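You operate a simulated robot arm through the tools that you are given. There is no shell and no other tool.

Carry out the task below with a simulated robot arm. There is one attempt and no reset: what you move stays moved.

JOB
Knead the putty to one colour and harden it on the warm plate.
Fine: switch the plate off when the putty has turned pale, and put the putty back on the tile.

The check looks at the end state, three seconds after you hand in, the way a careful person would. Anything else that was tipped, shoved, dropped, spilled or broken makes it a failure.

ROBOT AND FRAMES
A 7-joint arm with a two-finger parallel gripper, fixed in place. Base frame: the origin is on the floor under the middle of its stand, x ahead of it, y to its left, z up; the work surface is at about z = 0.804. Units: m, degrees, N and s.
With the tool pointing down near the work surface it reaches from about 0.3 to 0.7 m from the base axis. Its first joint turns from -66.0 to 66.0 degrees. Payload 1.57 kg.
The tool frame sits at the grasp point between the pads (the TCP): z along the fingers, y along the line on which they close. The tips reach 0.03 m beyond it. Largest opening 0.11 m; finger width 0.024, thickness 0.012; the body of the gripper, 0.048 by 0.112 m, starts 0.078 m behind the TCP.
Orientation is told as [roll, pitch, yaw] about the base's x, y, z axes, in that order, counted from this pose: with the fingers straight down and closing along the base's y, the tool's x points along the base's -x, its y along +y and its z along -z.

CONTROLS
- The arm moves only by the tool send_rows. Its argument "commands" is a list that holds one entry, the list of rows, each a list of 7 numbers: the shift along the tool's x, y, z in m, then the turn, a rotation vector about the tool's x, y, z in degrees, then the finger opening in m, from 0 to 0.11. In form: [[[x, y, z, ax, ay, az, fingers], ...]]. A call has 1 to 20 rows; each row shifts and turns the commanded pose from where the row before left it, along the tool's axes as they then stand. Rows are played at 5 a second. More than 0.05 m and 8.6 degrees between two rows, or a gripper value outside its range, and nothing of the call is played. A pose out of reach is approached as far as the arm can. The call stops where the force on the tool passes 40 N (or 10 N more than at its start, if that is more) or the arm is blocked; 0.2 s more then pass. The fingers move at their own pace (about 0.108 m/s each) and stop on an object; they squeeze with about 42 N. The grip force told is the motor's: it shows also when the fingers shut on nothing. Time passes only in rows, and 0.2 s behind the last, so rows that do not move let the fingers close. The reply holds the time, the measured pose of the TCP, the force on the tool along the base axes, the opening and the grip force, in the units named above and with some noise, with the torque about the TCP (base axes, N m) and any sound that the robot's microphone picked up.
- Cameras (640 x 400 px; columns grow to the right, rows downward): "scene" is fixed at [0.1594, -0.3913, 1.395]; the picture's right is [0.80, -0.60, 0.00], its down [-0.40, -0.54, -0.74] and it looks along [0.44, 0.59, -0.67] (base axes); focal length 333 px, centre (320, 200). "wrist" rides on the gripper at [0.07, 0.016, -0.141] in the tool frame; the picture's right is [-0.23, 0.97, 0.00], its down [-0.86, -0.20, -0.48] and it looks along [-0.47, -0.11, 0.88] (tool axes); focal length 222 px, centre (320, 200). There is no depth. A picture from a camera that has moved, and an enlarged one, comes with that camera's place and axes in the base frame and with its lens.
- camera(camera): a new picture of that camera. The clock stands still meanwhile.
- close_up(camera, box): a new picture of the part [left, top, right, bottom] of that camera's present view, enlarged. The clock stands still meanwhile.
- hand_in(): hands the job in; it is judged then, once.

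Nothing tells you positions but the pictures and the camera data. Unless the task says otherwise, let go and move clear before handing in.

The tools are called after "Call:" by a JSON object that holds its "method" and its "body". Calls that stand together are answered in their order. send_rows: Moves the arm, as the interface text tells. Its arguments: {"type":"object","properties":{"commands":{"type":"array","items":{"type":"array","items":{"type":"array","items":{"type":"number"}}}}},"required":["commands"]} The other tools are called the same way: camera (camera) takes a picture; close_up (camera, box) takes an enlarged picture of a part of a camera's view; hand_in () hands the job in.

At the start:

```text
t: 0.0
ee_pos: [0.3659, -0.0516, 1.0983]
orientation: [0.1, 0.0, 0.0]
ft_force: [0.3, 0.4, 0.5]
moment: [0.02, 0.0, 0.04]
finger_gap: 0.1099
finger_force: 0.0
```

scene: 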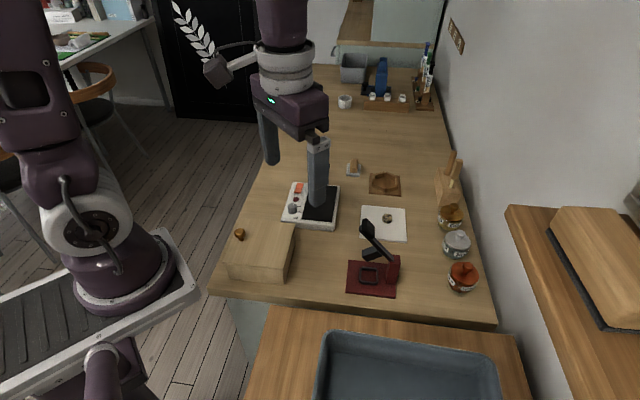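
wrist: 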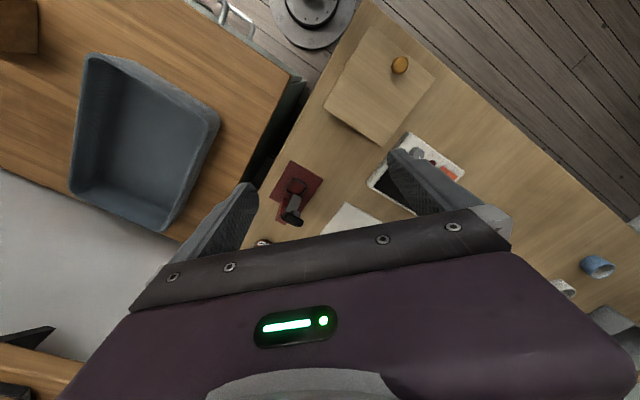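

I see a work bench with a white tile that carries a small blob (probably the putty), a plate device with buttons and a knob, a red press-like tool, a wooden box and jars. I will look closer before I move anything.

Call:
{"method": "close_up", "body": {"camera": "scene", "box": [260, 140, 420, 240]}}

Call:
{"method": "close_up", "body": {"camera": "scene", "box": [330, 140, 490, 300]}}

Call:
{"method": "close_up", "body": {"camera": "scene", "box": [200, 160, 360, 290]}}

Call:
{"method": "close_up", "body": {"camera": "scene", "box": [320, 20, 480, 140]}}

```text
4.00 times, centred on (340, 190) of scene
camera zoom: at [0.1594, -0.3913, 1.395], right [0.8, -0.6, 0.0], down [-0.4, -0.54, -0.74], along [0.44, 0.59, -0.67], focal length 1332 px, centre (240, 240)
```

zoom: 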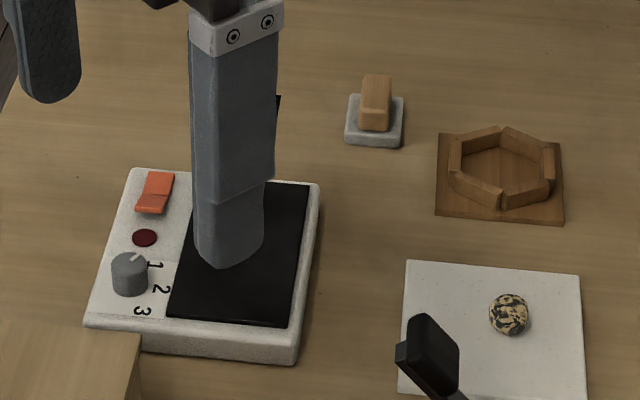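

```text
2.50 times, centred on (410, 220) of scene
camera zoom: at [0.1594, -0.3913, 1.395], right [0.8, -0.6, 0.0], down [-0.4, -0.54, -0.74], along [0.44, 0.59, -0.67], focal length 833 px, centre (95, 150)
```

zoom: 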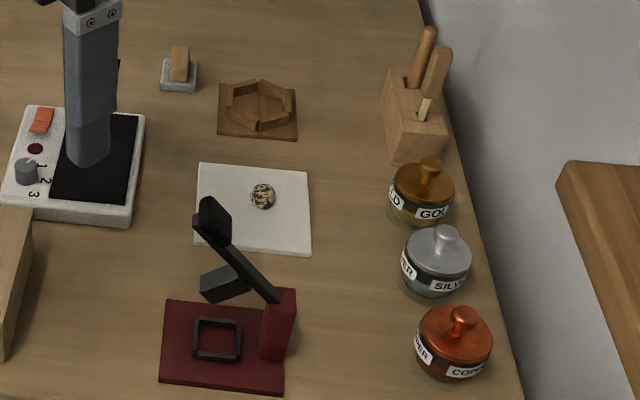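

```text
3.08 times, centred on (280, 225) of scene
camera zoom: at [0.1594, -0.3913, 1.395], right [0.8, -0.6, 0.0], down [-0.4, -0.54, -0.74], along [0.44, 0.59, -0.67], focal length 1025 px, centre (443, 123)
```

zoom: 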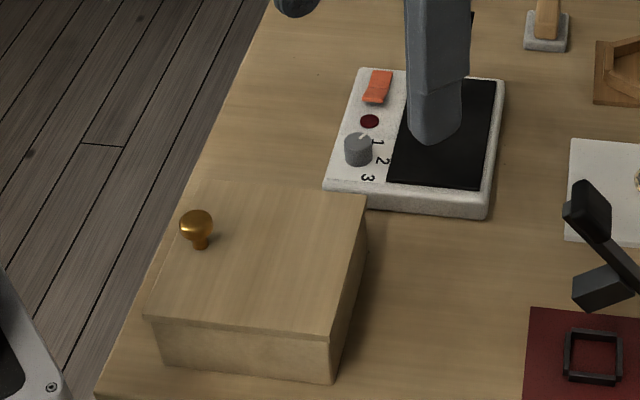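

```text
3.33 times, centred on (400, 80) of scene
camera zoom: at [0.1594, -0.3913, 1.395], right [0.8, -0.6, 0.0], down [-0.4, -0.54, -0.74], along [0.44, 0.59, -0.67], focal length 1110 px, centre (53, 600)
```

zoom: 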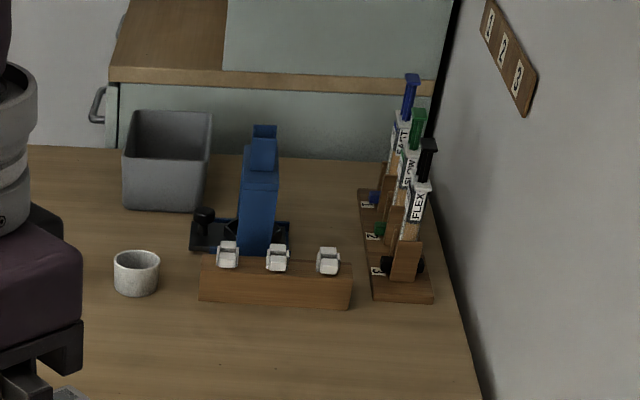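

The marbled yellow/black ball on the white tile is the putty, at about (0.62, -0.04). The plate is at about (0.52, 0.10), with a rocker switch, a lamp that is off and a knob. I will look closely at the controls and then move above the putty.

Call:
{"method": "close_up", "body": {"camera": "scene", "box": [280, 175, 320, 220]}}

Call:
{"method": "close_up", "body": {"camera": "scene", "box": [355, 200, 415, 245]}}

Call:
{"method": "send_rows", "body": {"commands": [[[-0.043, 0.002, 0, 0, 0, 0, 0.08], [-0.043, 0.002, 0, 0, 0, 0, 0.08], [-0.043, 0.002, 0, 0, 0, 0, 0.08], [-0.043, 0.002, 0, 0, 0, 0, 0.08], [-0.043, 0.002, 0, 0, 0, 0, 0.08], [-0.043, 0.002, 0, 0, 0, 0, 0.08], [0, 0, 0.04, 0, 0, 0, 0.08], [0, 0, 0.04, 0, 0, 0, 0.08], [0, 0, 0, 0, 0, 0, 0.08]]]}}

```text
8.89 times, centred on (300, 198) of scene
camera zoom: at [0.1594, -0.3913, 1.395], right [0.8, -0.6, 0.0], down [-0.4, -0.54, -0.74], along [0.44, 0.59, -0.67], focal length 2961 px, centre (498, 222)
```

zoom: 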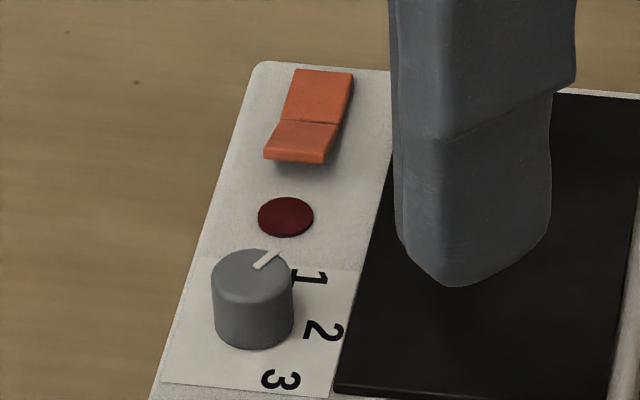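

```text
8.89 times, centred on (385, 222) of scene
camera zoom: at [0.1594, -0.3913, 1.395], right [0.8, -0.6, 0.0], down [-0.4, -0.54, -0.74], along [0.44, 0.59, -0.67], focal length 2961 px, centre (-258, 0)
```

zoom: 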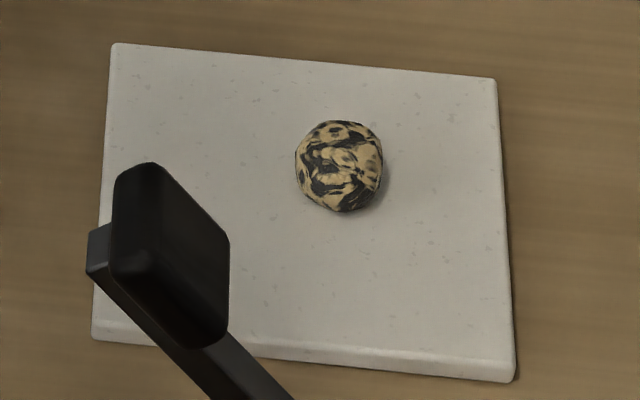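

```text
t: 2.0
ee_pos: [0.6252, -0.0386, 1.018]
orientation: [-0.1, 0.1, -0.1]
ft_force: [-1.0, 0.0, -0.9]
moment: [-0.01, 0.02, -0.03]
finger_gap: 0.0798
finger_force: 0.1
```

The gripper is above the tile now. The knob points at about 1, the lamp is dark and the rocker is tilted. I will check with the wrist camera and the wall sign.

Call:
{"method": "camera", "body": {"camera": "wrist"}}

Call:
{"method": "close_up", "body": {"camera": "scene", "box": [440, 10, 470, 60]}}

Call:
{"method": "camera", "body": {"camera": "scene"}}

Call:
{"method": "close_up", "body": {"camera": "scene", "box": [270, 150, 350, 240]}}

```text
taken
camera wrist: at [0.5549, -0.0216, 1.1604], right [0.23, 0.97, 0.0], down [0.86, -0.2, 0.48], along [0.47, -0.11, -0.88], focal length 222 px, centre (320, 200)
```

wrist: 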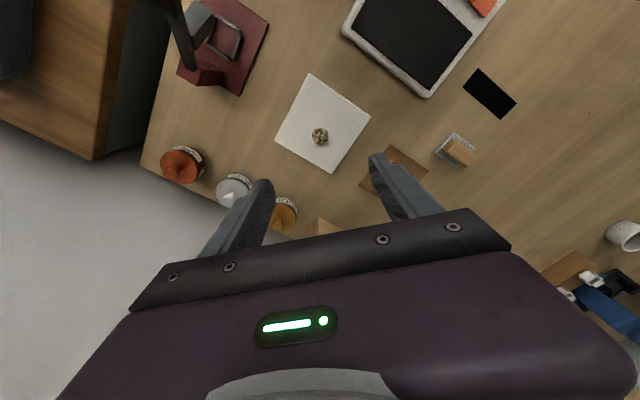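

```text
8.00 times, centred on (455, 35) of scene
camera zoom: at [0.1594, -0.3913, 1.395], right [0.8, -0.6, 0.0], down [-0.4, -0.54, -0.74], along [0.44, 0.59, -0.67], focal length 2665 px, centre (-760, 1520)
```

zoom: 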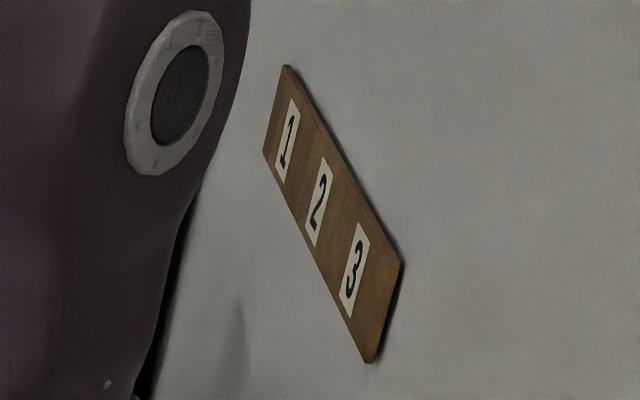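

```text
taken
```

scene: 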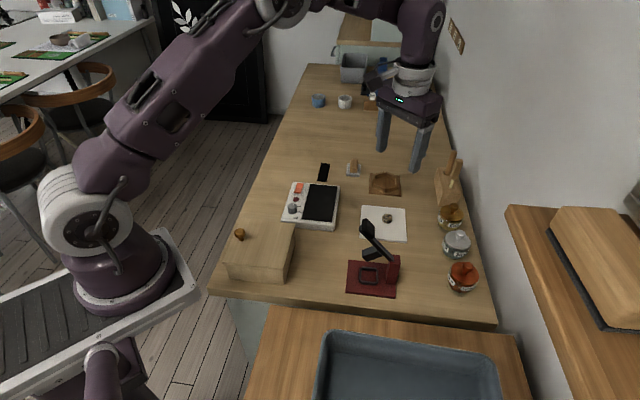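

```text
4.44 times, centred on (310, 195) of scene
camera zoom: at [0.1594, -0.3913, 1.395], right [0.8, -0.6, 0.0], down [-0.4, -0.54, -0.74], along [0.44, 0.59, -0.67], focal length 1480 px, centre (364, 222)
```

zoom: 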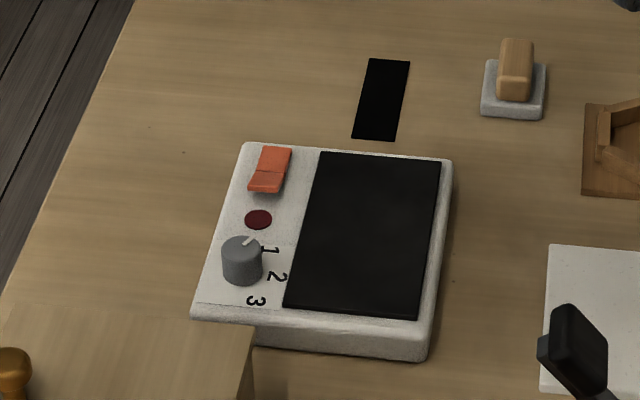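

The wrist camera puts the putty at about (0.627, -0.040). I will go down part of the way and check the alignment.

Call:
{"method": "send_rows", "body": {"commands": [[[-0.002, -0.001, 0.04, 0, 0, 0, 0.06], [0, 0, 0.04, 0, 0, 0, 0.06], [0, 0, 0.03, 0, 0, 0, 0.06], [0, 0, 0, 0, 0, 0, 0.06]]]}}

Call:
{"method": "camera", "body": {"camera": "wrist"}}

Call:
{"method": "camera", "body": {"camera": "scene"}}

```text
t: 3.0
ee_pos: [0.6284, -0.0415, 0.9068]
orientation: [0.0, 0.1, -0.1]
ft_force: [0.4, 0.2, -0.7]
moment: [0.02, -0.05, 0.01]
finger_gap: 0.0599
finger_force: 0.1
```

```text
taken
camera wrist: at [0.5573, -0.0251, 1.0495], right [0.23, 0.97, 0.0], down [0.86, -0.2, 0.48], along [0.47, -0.11, -0.88], focal length 222 px, centre (320, 200)
```

wrist: 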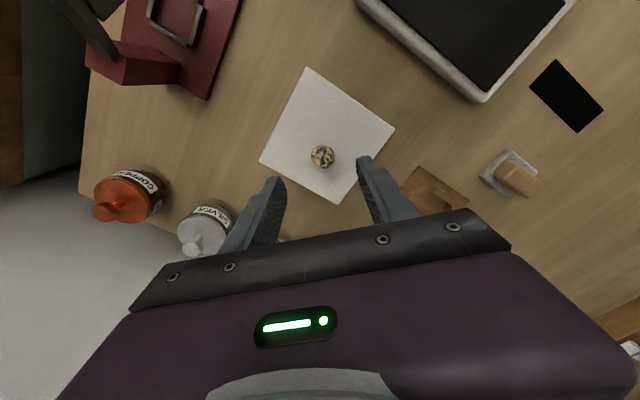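

```text
taken
```

scene: 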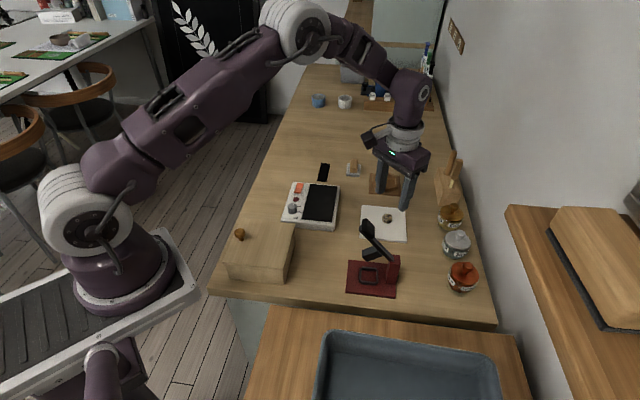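

The putty is centred at about (0.628, -0.0395), between the fingers. I will go down so that the tips just clear the tile.

Call:
{"method": "send_rows", "body": {"commands": [[[0, 0.0015, 0.03, 0, 0, 0, 0.06], [0, 0, 0.022, 0, 0, 0, 0.06], [0, 0, 0, 0, 0, 0, 0.06]]]}}

Call:
{"method": "camera", "body": {"camera": "wrist"}}

Call:
{"method": "close_up", "body": {"camera": "scene", "box": [340, 160, 440, 250]}}

```text
t: 3.8
ee_pos: [0.6262, -0.0398, 0.8553]
orientation: [0.0, 0.0, 0.0]
ft_force: [0.4, 0.2, 0.3]
moment: [-0.03, 0.01, 0.01]
finger_gap: 0.0603
finger_force: 0.0
```

```text
taken
camera wrist: at [0.5556, -0.0232, 0.9974], right [0.23, 0.97, 0.0], down [0.86, -0.2, 0.48], along [0.47, -0.11, -0.88], focal length 222 px, centre (320, 200)
```

wrist: 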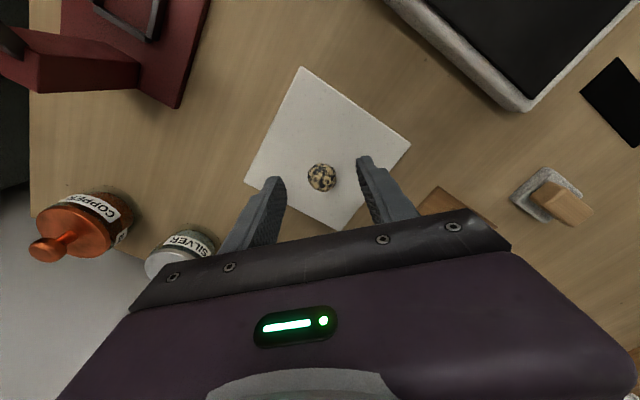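

```text
4.44 times, centred on (390, 205) of scene
camera zoom: at [0.1594, -0.3913, 1.395], right [0.8, -0.6, 0.0], down [-0.4, -0.54, -0.74], along [0.44, 0.59, -0.67], focal length 1480 px, centre (9, 178)
```

zoom: 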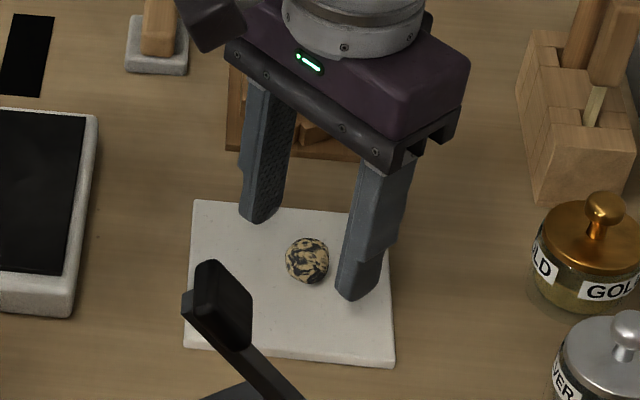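

The ball is centred between the tips. I will go about 8 mm lower and make a first partial squeeze to see how the putty behaves.

Call:
{"method": "send_rows", "body": {"commands": [[[0, 0, 0.008, 0, 0, 0, 0.06], [0, 0, 0, 0, 0, 0, 0.03], [0, 0, 0, 0, 0, 0, 0.022], [0, 0, 0, 0, 0, 0, 0.014], [0, 0, 0, 0, 0, 0, 0.014]]]}}

Call:
{"method": "close_up", "body": {"camera": "scene", "box": [355, 190, 415, 245]}}

Call:
{"method": "close_up", "body": {"camera": "wrist", "box": [230, 120, 410, 240]}}

```text
t: 5.0
ee_pos: [0.6257, -0.0404, 0.8473]
orientation: [0.0, -0.1, 0.0]
ft_force: [0.0, 0.5, -1.0]
moment: [0.03, 0.01, -0.02]
finger_gap: 0.0196
finger_force: 33.1
```

```text
7.27 times, centred on (385, 218) of scene
camera zoom: at [0.1594, -0.3913, 1.395], right [0.8, -0.6, 0.0], down [-0.4, -0.54, -0.74], along [0.44, 0.59, -0.67], focal length 2423 px, centre (-153, 73)
```

zoom: 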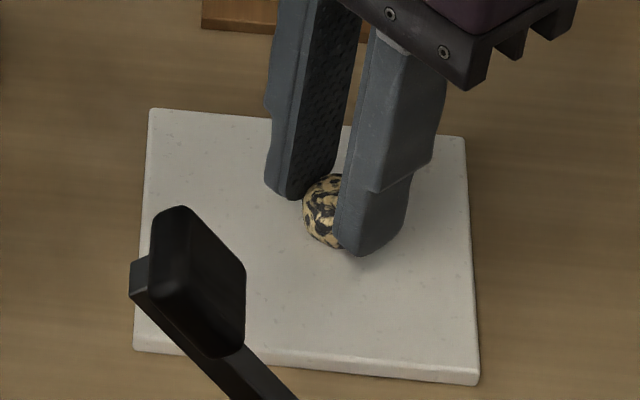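

```text
3.33 times, centred on (320, 180) of wrist
camera zoom: at [0.5558, -0.0236, 0.9893], right [0.23, 0.97, 0.0], down [0.86, -0.2, 0.48], along [0.47, -0.11, -0.88], focal length 740 px, centre (320, 267)
```

zoom: 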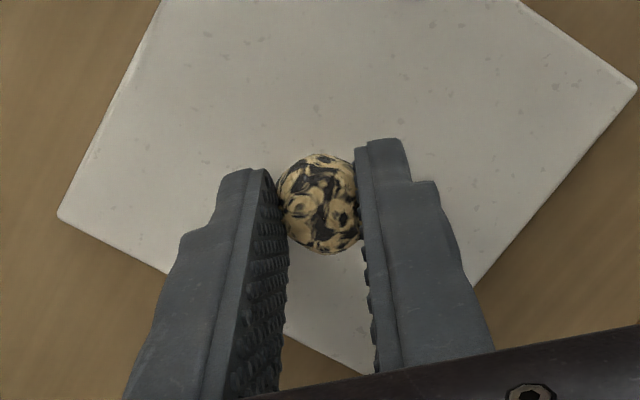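

The putty yields under the squeeze: the gap is 19.6 mm at 33 N. I will keep squeezing at full force and watch.

Call:
{"method": "send_rows", "body": {"commands": [[[0, 0, 0, 0, 0, 0, 0.008], [0, 0, 0, 0, 0, 0, 0.008], [0, 0, 0, 0, 0, 0, 0.008], [0, 0, 0, 0, 0, 0, 0.008], [0, 0, 0, 0, 0, 0, 0.008]]]}}

Call:
{"method": "close_up", "body": {"camera": "wrist", "box": [230, 120, 410, 240]}}

```text
t: 6.2
ee_pos: [0.6266, -0.039, 0.8474]
orientation: [0.0, 0.0, -0.1]
ft_force: [-0.5, 0.2, 1.1]
moment: [-0.01, 0.0, -0.01]
finger_gap: 0.0195
finger_force: 33.9
```

```text
3.33 times, centred on (320, 180) of wrist
camera zoom: at [0.5558, -0.0236, 0.9893], right [0.23, 0.97, 0.0], down [0.86, -0.2, 0.48], along [0.47, -0.11, -0.88], focal length 740 px, centre (320, 267)
```

zoom: 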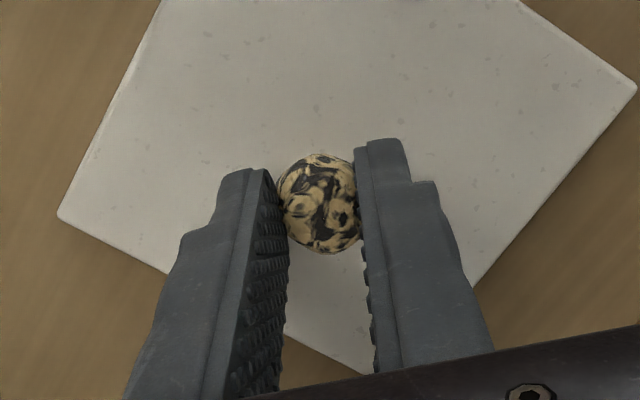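

The gap stays at 19.5 mm. I will release and look for any change.

Call:
{"method": "send_rows", "body": {"commands": [[[0, 0, 0, 0, 0, 0, 0.05], [0, 0, 0, 0, 0, 0, 0.05], [0, 0, 0, 0, 0, 0, 0.05]]]}}

Call:
{"method": "close_up", "body": {"camera": "wrist", "box": [230, 120, 410, 240]}}

Call:
{"method": "close_up", "body": {"camera": "scene", "box": [355, 190, 415, 245]}}

```text
t: 7.0
ee_pos: [0.6268, -0.0402, 0.8468]
orientation: [-0.1, 0.0, 0.0]
ft_force: [0.1, -0.1, 0.5]
moment: [-0.01, 0.01, 0.02]
finger_gap: 0.05
finger_force: 0.1
```

```text
3.33 times, centred on (320, 180) of wrist
camera zoom: at [0.5558, -0.0236, 0.9893], right [0.23, 0.97, 0.0], down [0.86, -0.2, 0.48], along [0.47, -0.11, -0.88], focal length 740 px, centre (320, 267)
```

zoom: 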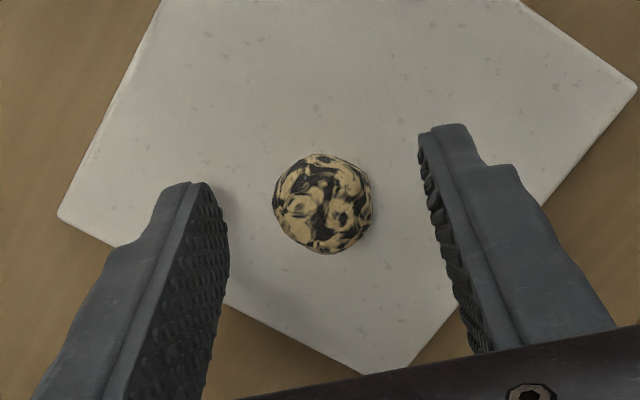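

```text
7.27 times, centred on (385, 218) of scene
camera zoom: at [0.1594, -0.3913, 1.395], right [0.8, -0.6, 0.0], down [-0.4, -0.54, -0.74], along [0.44, 0.59, -0.67], focal length 2423 px, centre (-153, 73)
```

zoom: 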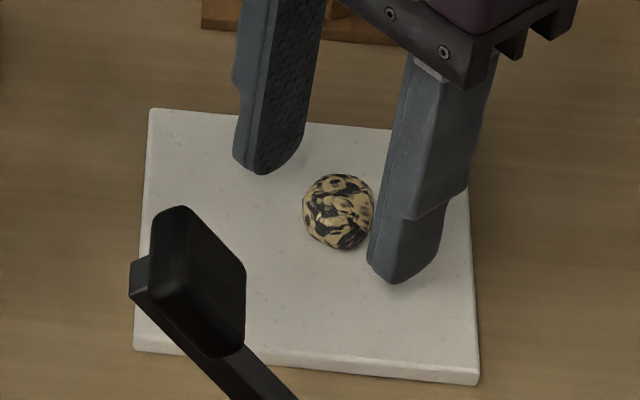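

The ball springs back and its colours look about the same. I will do several squeeze and release cycles to see the trend.

Call:
{"method": "send_rows", "body": {"commands": [[[0, 0, 0, 0, 0, 0, 0.01], [0, 0, 0, 0, 0, 0, 0.01], [0, 0, 0, 0, 0, 0, 0.01], [0, 0, 0, 0, 0, 0, 0.04], [0, 0, 0, 0, 0, 0, 0.04], [0, 0, 0, 0, 0, 0, 0.01], [0, 0, 0, 0, 0, 0, 0.01], [0, 0, 0, 0, 0, 0, 0.01], [0, 0, 0, 0, 0, 0, 0.04], [0, 0, 0, 0, 0, 0, 0.04], [0, 0, 0, 0, 0, 0, 0.01], [0, 0, 0, 0, 0, 0, 0.01], [0, 0, 0, 0, 0, 0, 0.01], [0, 0, 0, 0, 0, 0, 0.04], [0, 0, 0, 0, 0, 0, 0.04]]]}}

Call:
{"method": "close_up", "body": {"camera": "wrist", "box": [230, 120, 410, 240]}}

Call:
{"method": "close_up", "body": {"camera": "scene", "box": [355, 190, 415, 245]}}

```text
t: 10.2
ee_pos: [0.6262, -0.0398, 0.8466]
orientation: [0.0, 0.0, 0.1]
ft_force: [0.2, 0.3, -0.9]
moment: [0.01, 0.01, -0.02]
finger_gap: 0.0399
finger_force: 0.0
```

```text
3.33 times, centred on (320, 180) of wrist
camera zoom: at [0.5558, -0.0236, 0.9893], right [0.23, 0.97, 0.0], down [0.86, -0.2, 0.48], along [0.47, -0.11, -0.88], focal length 740 px, centre (320, 267)
```

zoom: 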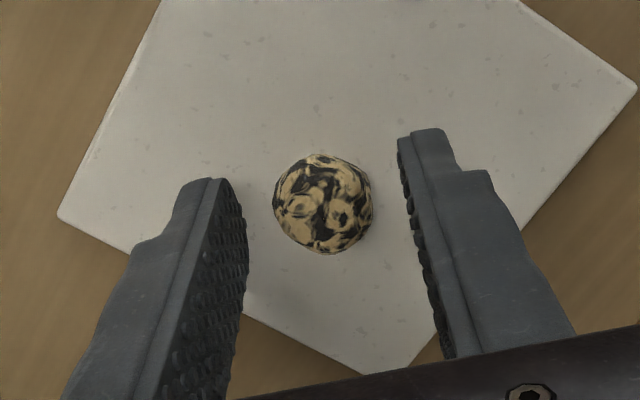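

```text
7.27 times, centred on (385, 218) of scene
camera zoom: at [0.1594, -0.3913, 1.395], right [0.8, -0.6, 0.0], down [-0.4, -0.54, -0.74], along [0.44, 0.59, -0.67], focal length 2423 px, centre (-153, 73)
```

zoom: 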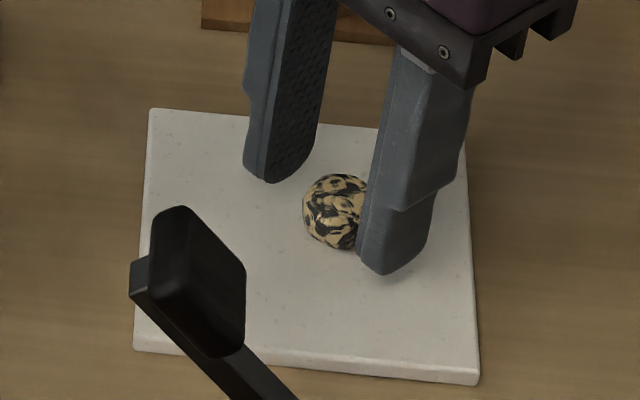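

Repeated squeezing from the same side makes no difference. I will turn the gripper 90° about the vertical, with the camera going to the +y side away from the press lever, and squeeze across the first direction.

Call:
{"method": "send_rows", "body": {"commands": [[[0, 0, 0, 0, 0, 8.2, 0.05], [0, 0, 0, 0, 0, 8.2, 0.05], [0, 0, 0, 0, 0, 8.2, 0.05], [0, 0, 0, 0, 0, 8.2, 0.05], [0, 0, 0, 0, 0, 8.2, 0.05], [0, 0, 0, 0, 0, 8.2, 0.05], [0, 0, 0, 0, 0, 8.2, 0.05], [0, 0, 0, 0, 0, 8.2, 0.05], [0, 0, 0, 0, 0, 8.2, 0.05], [0, 0, 0, 0, 0, 8.2, 0.05], [0, 0, 0, 0, 0, 8, 0.05], [0, 0, 0, 0, 0, 0, 0.05], [0, 0, 0, 0, 0, 0, 0.01], [0, 0, 0, 0, 0, 0, 0.01], [0, 0, 0, 0, 0, 0, 0.01], [0, 0, 0, 0, 0, 0, 0.01]]]}}

Call:
{"method": "close_up", "body": {"camera": "scene", "box": [340, 160, 440, 250]}}

Call:
{"method": "camera", "body": {"camera": "wrist"}}

```text
t: 13.6
ee_pos: [0.626, -0.04, 0.8475]
orientation: [-0.1, -0.1, -90.0]
ft_force: [0.9, 0.2, -0.1]
moment: [-0.01, 0.02, -0.05]
finger_gap: 0.0196
finger_force: 33.0
```

```text
4.44 times, centred on (390, 205) of scene
camera zoom: at [0.1594, -0.3913, 1.395], right [0.8, -0.6, 0.0], down [-0.4, -0.54, -0.74], along [0.44, 0.59, -0.67], focal length 1480 px, centre (9, 178)
```

zoom: 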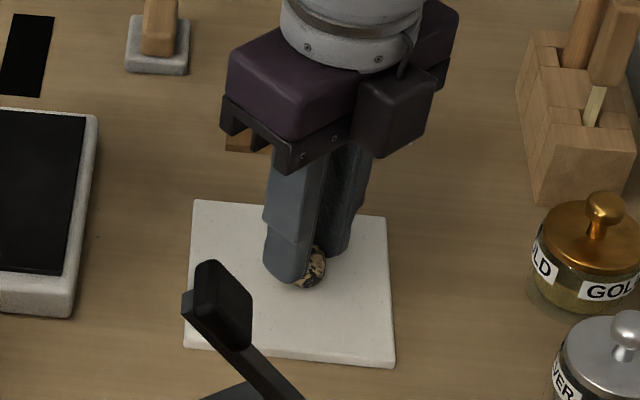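

```text
taken
camera wrist: at [0.642, 0.0309, 0.9905], right [0.97, -0.23, 0.0], down [-0.2, -0.86, 0.48], along [-0.11, -0.47, -0.88], focal length 222 px, centre (320, 200)
```

wrist: 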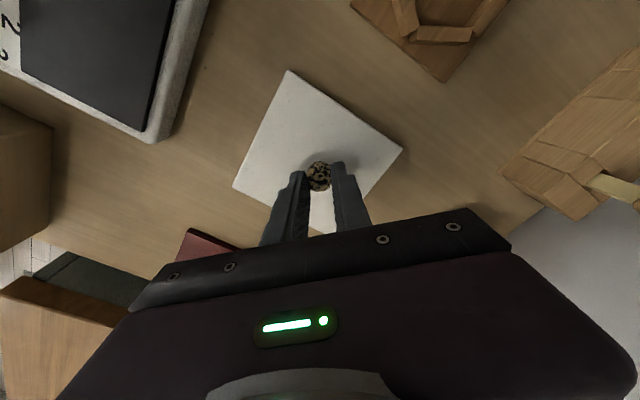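

Squeezed along x at the same 19.6 mm gap. I will release and check the colours.

Call:
{"method": "send_rows", "body": {"commands": [[[0, 0, 0, 0, 0, 0, 0.05], [0, 0, 0, 0, 0, 0, 0.05], [0, 0, 0, 0, 0, 0, 0.05]]]}}

Call:
{"method": "close_up", "body": {"camera": "scene", "box": [355, 190, 415, 245]}}

Call:
{"method": "close_up", "body": {"camera": "wrist", "box": [230, 120, 410, 240]}}

```text
t: 14.4
ee_pos: [0.6268, -0.0391, 0.8478]
orientation: [-0.1, -0.1, -90.0]
ft_force: [0.1, 0.5, 0.0]
moment: [-0.03, -0.03, 0.01]
finger_gap: 0.0497
finger_force: 0.1
```

```text
7.27 times, centred on (385, 218) of scene
camera zoom: at [0.1594, -0.3913, 1.395], right [0.8, -0.6, 0.0], down [-0.4, -0.54, -0.74], along [0.44, 0.59, -0.67], focal length 2423 px, centre (-153, 73)
```

zoom: 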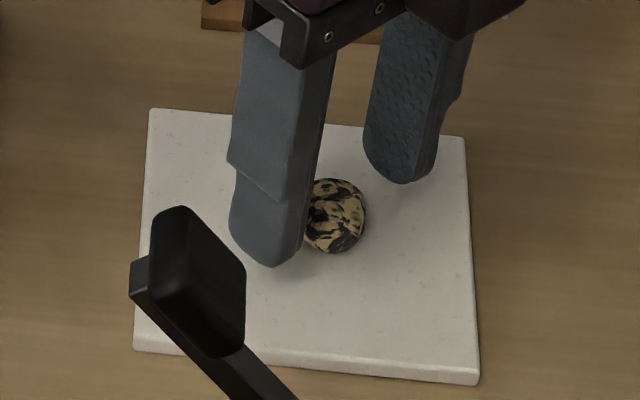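

```text
3.33 times, centred on (320, 180) of wrist
camera zoom: at [0.642, 0.0309, 0.9905], right [0.97, -0.23, 0.0], down [-0.2, -0.86, 0.48], along [-0.11, -0.47, -0.88], focal length 740 px, centre (320, 267)
```

zoom: 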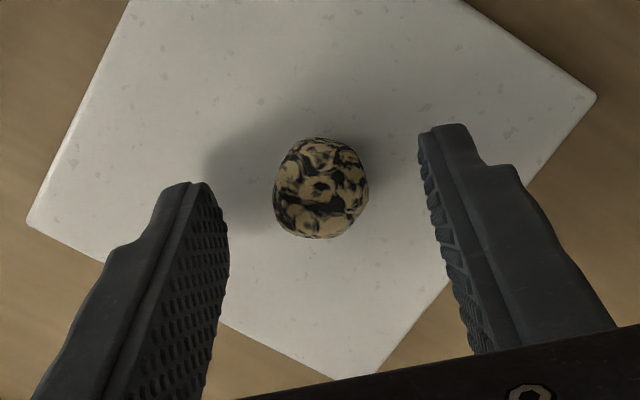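

The pattern looks different and perhaps finer after the cross squeeze, so turning between squeezes may matter. I will turn back 90°, squeeze again and compare from the same view as before.

Call:
{"method": "send_rows", "body": {"commands": [[[0, 0, 0, 0, 0, -8.2, 0.05], [0, 0, 0, 0, 0, -8.2, 0.05], [0, 0, 0, 0, 0, -8.2, 0.05], [0, 0, 0, 0, 0, -8.2, 0.05], [0, 0, 0, 0, 0, -8.2, 0.05], [0, 0, 0, 0, 0, -8.2, 0.05], [0, 0, 0, 0, 0, -8.2, 0.05], [0, 0, 0, 0, 0, -8.2, 0.05], [0, 0, 0, 0, 0, -8.2, 0.05], [0, 0, 0, 0, 0, -8.2, 0.05], [0, 0, 0, 0, 0, -8, 0.05], [0, 0, 0, 0, 0, 0, 0.05], [0, 0, 0, 0, 0, 0, 0.01], [0, 0, 0, 0, 0, 0, 0.01], [0, 0, 0, 0, 0, 0, 0.01], [0, 0, 0, 0, 0, 0, 0.01], [0, 0, 0, 0, 0, 0, 0.05], [0, 0, 0, 0, 0, 0, 0.05]]]}}

Call:
{"method": "close_up", "body": {"camera": "scene", "box": [355, 190, 415, 245]}}

Call:
{"method": "close_up", "body": {"camera": "wrist", "box": [230, 120, 410, 240]}}

```text
t: 18.2
ee_pos: [0.6273, -0.0387, 0.8472]
orientation: [0.0, -0.1, 0.0]
ft_force: [0.6, 0.8, 0.6]
moment: [0.02, 0.07, 0.01]
finger_gap: 0.05
finger_force: 0.1
```

```text
7.27 times, centred on (385, 218) of scene
camera zoom: at [0.1594, -0.3913, 1.395], right [0.8, -0.6, 0.0], down [-0.4, -0.54, -0.74], along [0.44, 0.59, -0.67], focal length 2423 px, centre (-153, 73)
```

zoom: 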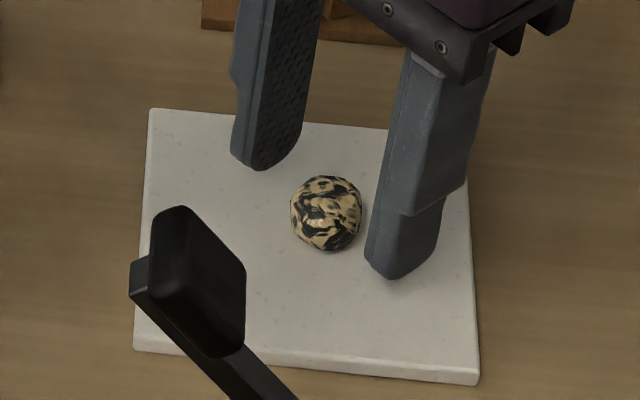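

```text
3.33 times, centred on (320, 180) of wrist
camera zoom: at [0.5559, -0.0223, 0.9901], right [0.23, 0.97, 0.0], down [0.86, -0.2, 0.48], along [0.47, -0.11, -0.88], focal length 740 px, centre (320, 267)
```

zoom: 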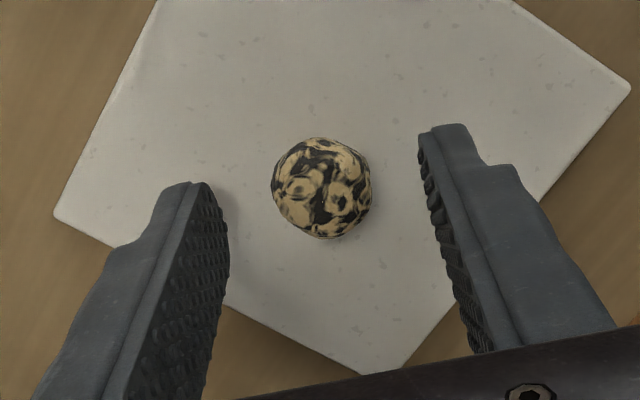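

The pattern is still the same, and the ball only shifted by 2 mm. I will compare at higher zoom with the first picture.

Call:
{"method": "close_up", "body": {"camera": "scene", "box": [355, 200, 415, 245]}}

Call:
{"method": "close_up", "body": {"camera": "scene", "box": [375, 208, 400, 228]}}

Call:
{"method": "close_up", "body": {"camera": "wrist", "box": [290, 150, 350, 195]}}

```text
8.89 times, centred on (385, 222) of scene
camera zoom: at [0.1594, -0.3913, 1.395], right [0.8, -0.6, 0.0], down [-0.4, -0.54, -0.74], along [0.44, 0.59, -0.67], focal length 2961 px, centre (-258, 0)
```

zoom: 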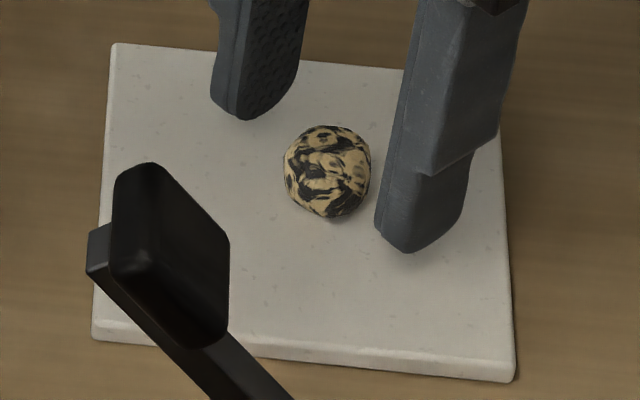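

```text
16.00 times, centred on (388, 218) of scene
camera zoom: at [0.1594, -0.3913, 1.395], right [0.8, -0.6, 0.0], down [-0.4, -0.54, -0.74], along [0.44, 0.59, -0.67], focal length 5330 px, centre (-760, -88)
```

zoom: 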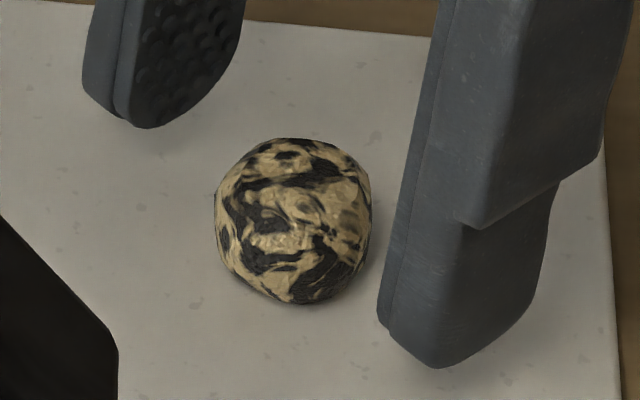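

```text
8.89 times, centred on (320, 172) of wrist
camera zoom: at [0.5559, -0.0223, 0.9901], right [0.23, 0.97, 0.0], down [0.86, -0.2, 0.48], along [0.47, -0.11, -0.88], focal length 1974 px, centre (320, 444)
```

zoom: 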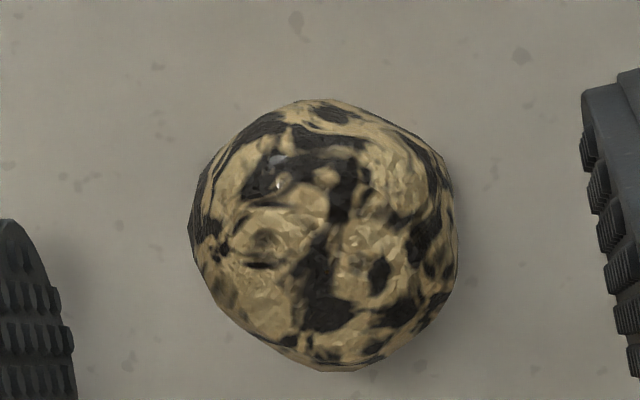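

Detailed views confirm that nothing has changed yet. I will now try pressing it flat against the tile from above with closed fingers. The ball is at about (0.6236, -0.0385).

Call:
{"method": "send_rows", "body": {"commands": [[[0, 0, -0.04, 0, 0, 0, 0.05], [0.003, 0.0, 0, 0, 0, 0, 0.0], [0, 0, 0, 0, 0, 0, 0.0], [0, 0, 0, 0, 0, 0, 0.0], [0, 0, 0, 0, 0, 0, 0.0], [0, 0, 0.015, 0, 0, 0, 0.0], [0, 0, 0, 0, 0, 0, 0.0]]]}}

Call:
{"method": "close_up", "body": {"camera": "scene", "box": [355, 190, 415, 245]}}

Call:
{"method": "close_up", "body": {"camera": "wrist", "box": [230, 120, 410, 240]}}

```text
t: 19.8
ee_pos: [0.6234, -0.0402, 0.8712]
orientation: [0.1, 0.0, 0.0]
ft_force: [0.3, 0.0, 0.0]
moment: [0.03, 0.0, 0.01]
finger_gap: 0.0
finger_force: 21.0
```

```text
7.27 times, centred on (385, 218) of scene
camera zoom: at [0.1594, -0.3913, 1.395], right [0.8, -0.6, 0.0], down [-0.4, -0.54, -0.74], along [0.44, 0.59, -0.67], focal length 2423 px, centre (-153, 73)
```

zoom: 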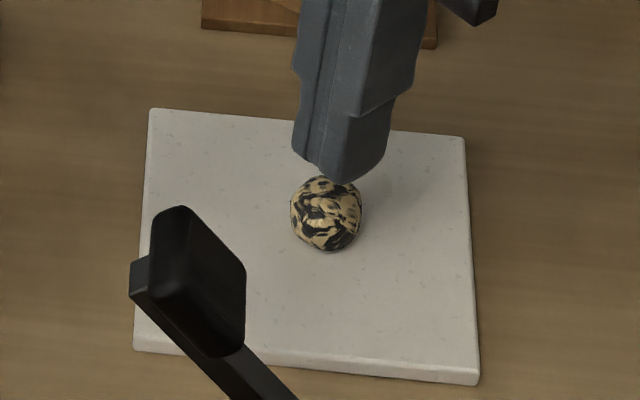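

```text
3.33 times, centred on (320, 180) of wrist
camera zoom: at [0.5536, -0.0234, 1.0146], right [0.23, 0.97, 0.0], down [0.86, -0.2, 0.48], along [0.47, -0.11, -0.88], focal length 740 px, centre (320, 267)
```

zoom: 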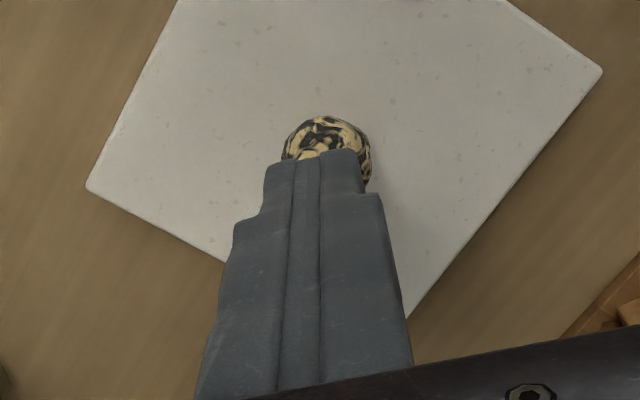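

The tips are right above the ball. I will press down gently in small steps.

Call:
{"method": "send_rows", "body": {"commands": [[[0, 0.0015, 0.003, 0, 0, 0, 0.0], [0, 0, 0.002, 0, 0, 0, 0.0], [0, 0, 0.0015, 0, 0, 0, 0.0], [0, 0, 0.0015, 0, 0, 0, 0.0]]]}}

Call:
{"method": "close_up", "body": {"camera": "scene", "box": [355, 190, 415, 245]}}

```text
t: 20.8
ee_pos: [0.622, -0.0374, 0.8641]
orientation: [0.0, 0.1, 0.1]
ft_force: [-0.2, -0.1, -0.2]
moment: [0.01, -0.01, 0.01]
finger_gap: 0.0001
finger_force: 21.7
```

```text
7.27 times, centred on (385, 218) of scene
camera zoom: at [0.1594, -0.3913, 1.395], right [0.8, -0.6, 0.0], down [-0.4, -0.54, -0.74], along [0.44, 0.59, -0.67], focal length 2423 px, centre (-153, 73)
```

zoom: 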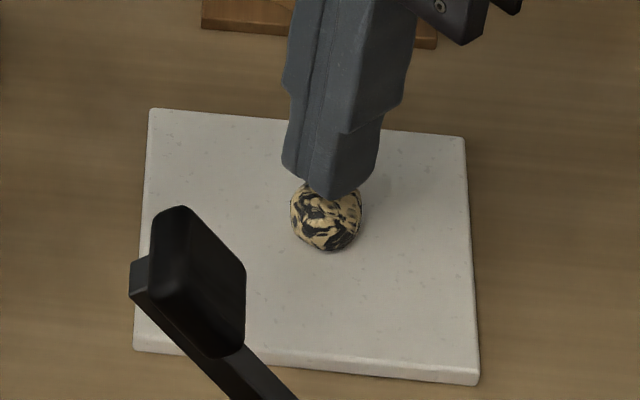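

No contact yet. I will continue in 1.5 mm steps.

Call:
{"method": "send_rows", "body": {"commands": [[[0, 0, 0.0015, 0, 0, 0, 0.0], [0, 0, 0.0015, 0, 0, 0, 0.0], [0, 0, 0.0015, 0, 0, 0, 0.0]]]}}

Call:
{"method": "close_up", "body": {"camera": "scene", "box": [355, 190, 415, 245]}}

```text
t: 21.6
ee_pos: [0.6234, -0.0383, 0.8593]
orientation: [0.0, 0.0, 0.0]
ft_force: [-0.3, -0.2, -0.1]
moment: [-0.04, 0.02, 0.01]
finger_gap: 0.0
finger_force: 21.1
```

```text
7.27 times, centred on (385, 218) of scene
camera zoom: at [0.1594, -0.3913, 1.395], right [0.8, -0.6, 0.0], down [-0.4, -0.54, -0.74], along [0.44, 0.59, -0.67], focal length 2423 px, centre (-153, 73)
```

zoom: 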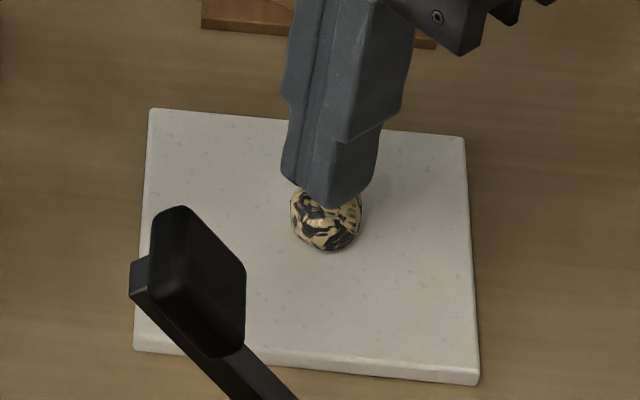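

Still no force with the tips at 0.829. I will continue down.

Call:
{"method": "send_rows", "body": {"commands": [[[0, 0, 0.0015, 0, 0, 0, 0.0], [0, 0, 0.0015, 0, 0, 0, 0.0], [0, 0, 0.0015, 0, 0, 0, 0.0]]]}}

Call:
{"method": "close_up", "body": {"camera": "scene", "box": [355, 190, 415, 245]}}

Call:
{"method": "close_up", "body": {"camera": "wrist", "box": [230, 120, 410, 240]}}

```text
t: 22.4
ee_pos: [0.6251, -0.0381, 0.8559]
orientation: [0.1, 0.1, 0.0]
ft_force: [-1.0, -0.6, 3.6]
moment: [0.01, 0.0, 0.0]
finger_gap: 0.0001
finger_force: 21.4
```

```text
7.27 times, centred on (385, 218) of scene
camera zoom: at [0.1593, -0.3913, 1.395], right [0.8, -0.6, 0.0], down [-0.4, -0.54, -0.74], along [0.44, 0.59, -0.67], focal length 2423 px, centre (-153, 73)
```

zoom: 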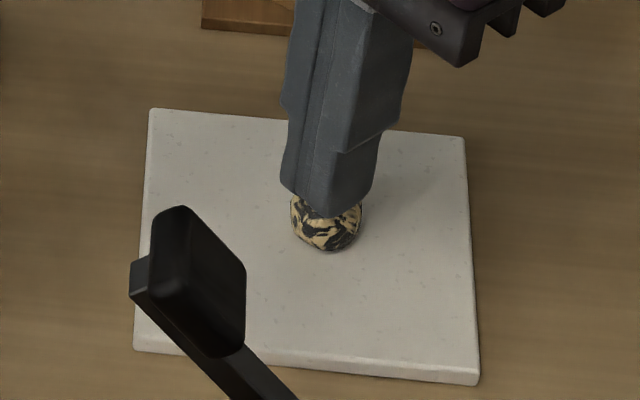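

```text
3.33 times, centred on (320, 180) of wrist
camera zoom: at [0.5532, -0.0212, 0.9978], right [0.23, 0.97, 0.0], down [0.86, -0.2, 0.48], along [0.47, -0.11, -0.88], focal length 740 px, centre (320, 267)
```

zoom: 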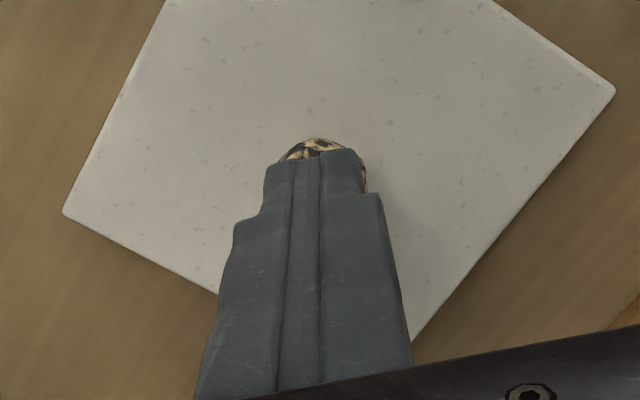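

Contact at last, 3.6 N with the tips at about 0.826. I will press further, up to about 30 N.

Call:
{"method": "send_rows", "body": {"commands": [[[0, 0, 0.001, 0, 0, 0, 0.0], [0, 0, 0.001, 0, 0, 0, 0.0], [0, 0, 0.001, 0, 0, 0, 0.0]]]}}

Call:
{"method": "close_up", "body": {"camera": "scene", "box": [355, 190, 415, 245]}}

```text
t: 23.2
ee_pos: [0.6243, -0.0371, 0.855]
orientation: [0.0, -0.3, 0.2]
ft_force: [-4.3, 0.2, 41.3]
moment: [-0.01, 0.11, 0.03]
finger_gap: 0.0
finger_force: 21.1
```

```text
7.27 times, centred on (385, 218) of scene
camera zoom: at [0.1585, -0.3913, 1.3952], right [0.8, -0.6, 0.0], down [-0.4, -0.54, -0.74], along [0.45, 0.59, -0.67], focal length 2423 px, centre (-153, 73)
```

zoom: 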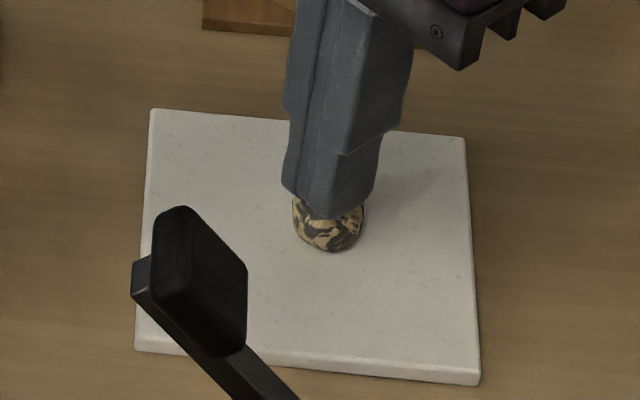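

The force reached 41 N and the pattern looks lower in contrast. I will lift and look.

Call:
{"method": "send_rows", "body": {"commands": [[[0, 0, -0.01, 0, 0, 0, 0.0], [0, 0, -0.03, 0, 0, 0, 0.0], [0, 0, 0, 0, 0, 0, 0.0]]]}}

Call:
{"method": "close_up", "body": {"camera": "scene", "box": [375, 208, 400, 228]}}

Call:
{"method": "close_up", "body": {"camera": "wrist", "box": [290, 130, 350, 175]}}

```text
t: 24.0
ee_pos: [0.6247, -0.0366, 0.8934]
orientation: [0.0, 0.1, 0.0]
ft_force: [-0.3, -0.3, 0.5]
moment: [0.02, 0.0, -0.03]
finger_gap: 0.0
finger_force: 21.7
```

```text
16.00 times, centred on (388, 218) of scene
camera zoom: at [0.1594, -0.3913, 1.395], right [0.8, -0.6, 0.0], down [-0.4, -0.54, -0.74], along [0.44, 0.59, -0.67], focal length 5330 px, centre (-760, -88)
```

zoom: 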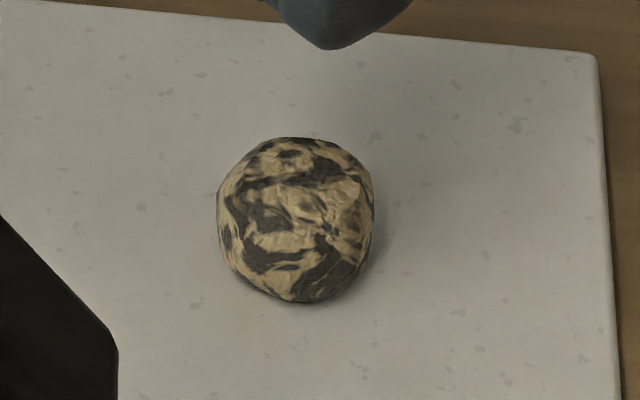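

```text
8.89 times, centred on (320, 152) of wrist
camera zoom: at [0.5539, -0.0201, 1.034], right [0.23, 0.97, 0.0], down [0.86, -0.2, 0.48], along [0.47, -0.11, -0.88], focal length 1974 px, centre (320, 622)
```

zoom: 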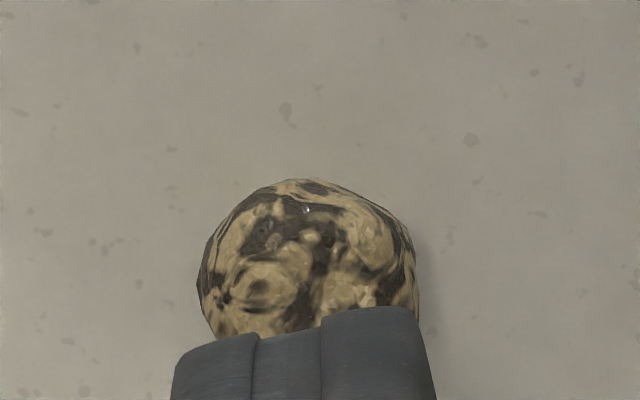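

Pressing from above blends the colours. I will repeat presses at about 30 N and watch the result.

Call:
{"method": "send_rows", "body": {"commands": [[[0, 0, 0.03, 0, 0, 0, 0.0], [0, 0, 0.0065, 0, 0, 0, 0.0], [0, 0, 0.0025, 0, 0, 0, 0.0], [0, 0, 0, 0, 0, 0, 0.0], [0, 0, -0.01, 0, 0, 0, 0.0], [0, 0, 0.0075, 0, 0, 0, 0.0], [0, 0, 0.0025, 0, 0, 0, 0.0]]]}}

Call:
{"method": "close_up", "body": {"camera": "scene", "box": [375, 208, 400, 228]}}

```text
t: 25.0
ee_pos: [0.625, -0.0372, 0.8566]
orientation: [0.0, -0.3, 0.1]
ft_force: [-6.2, 0.6, 15.7]
moment: [0.07, 0.23, 0.01]
finger_gap: 0.0
finger_force: 21.3
stopped in row 5: the force on the tool passed its limit at 41 N (the readings are from after the stop); the commanded pose is now the measured one
```

```text
16.00 times, centred on (388, 218) of scene
camera zoom: at [0.159, -0.3913, 1.3951], right [0.8, -0.6, 0.0], down [-0.4, -0.54, -0.74], along [0.45, 0.59, -0.67], focal length 5330 px, centre (-760, -88)
```

zoom: 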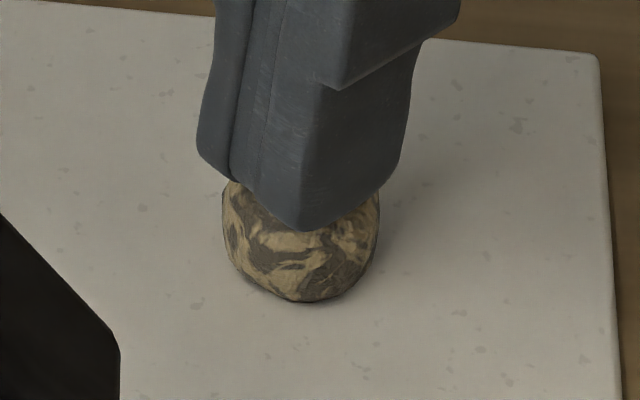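

The blend is progressing, and that press stopped at 41 N. I will lift a little and press more gently.

Call:
{"method": "send_rows", "body": {"commands": [[[0, 0, -0.01, 0, 0, 0, 0.0], [0, 0, 0, 0, 0, 0, 0.0], [0, 0, 0.009, 0, 0, 0, 0.0], [0, 0, 0.001, 0, 0, 0, 0.0], [0, 0, 0.001, 0, 0, 0, 0.0], [0, 0, 0, 0, 0, 0, 0.0]]]}}

Call:
{"method": "close_up", "body": {"camera": "scene", "box": [375, 208, 400, 228]}}

```text
t: 26.4
ee_pos: [0.6253, -0.0384, 0.8543]
orientation: [0.0, -0.4, 0.1]
ft_force: [-7.3, 3.7, 37.5]
moment: [0.09, 0.25, -0.01]
finger_gap: 0.0
finger_force: 21.2
```

```text
16.00 times, centred on (388, 218) of scene
camera zoom: at [0.1585, -0.3912, 1.3952], right [0.8, -0.6, 0.0], down [-0.4, -0.54, -0.74], along [0.45, 0.59, -0.67], focal length 5330 px, centre (-760, -88)
```

zoom: 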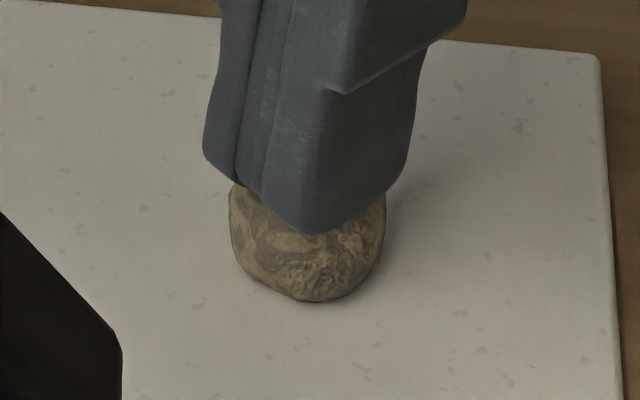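

The colours are almost blended. The ball has crept a little, so I will lift and check its position.

Call:
{"method": "send_rows", "body": {"commands": [[[0, 0, -0.01, 0, 0, 0, 0.0], [0, 0, -0.03, 0, 0, 0, 0.0], [0, 0, 0, 0, 0, 0, 0.0]]]}}

Call:
{"method": "close_up", "body": {"camera": "scene", "box": [375, 208, 400, 228]}}

Call:
{"method": "close_up", "body": {"camera": "wrist", "box": [290, 130, 350, 175]}}

```text
t: 27.2
ee_pos: [0.6255, -0.037, 0.8925]
orientation: [0.1, 0.0, 0.0]
ft_force: [0.6, 0.5, 0.3]
moment: [0.0, -0.01, -0.01]
finger_gap: 0.0
finger_force: 21.0
```

```text
16.00 times, centred on (388, 218) of scene
camera zoom: at [0.1594, -0.3913, 1.395], right [0.8, -0.6, 0.0], down [-0.4, -0.54, -0.74], along [0.44, 0.59, -0.67], focal length 5330 px, centre (-760, -88)
```

zoom: 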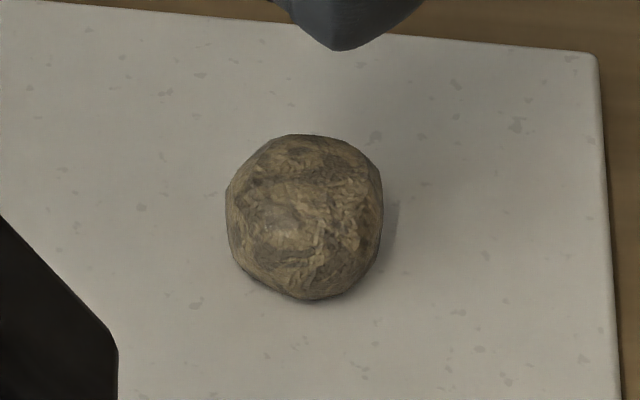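

```text
8.89 times, centred on (320, 152) of wrist
camera zoom: at [0.5539, -0.0215, 1.0345], right [0.23, 0.97, 0.0], down [0.85, -0.2, 0.48], along [0.47, -0.11, -0.88], focal length 1974 px, centre (320, 622)
```

zoom: 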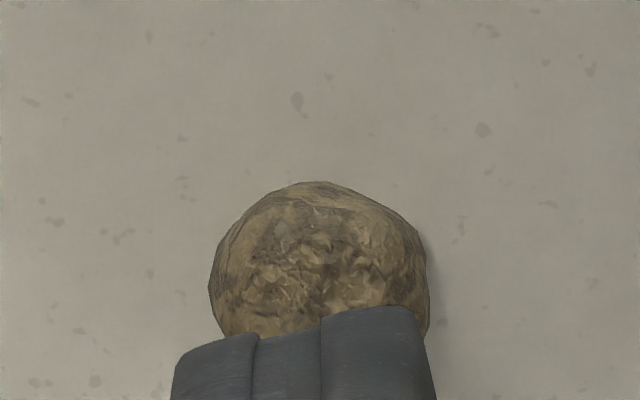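

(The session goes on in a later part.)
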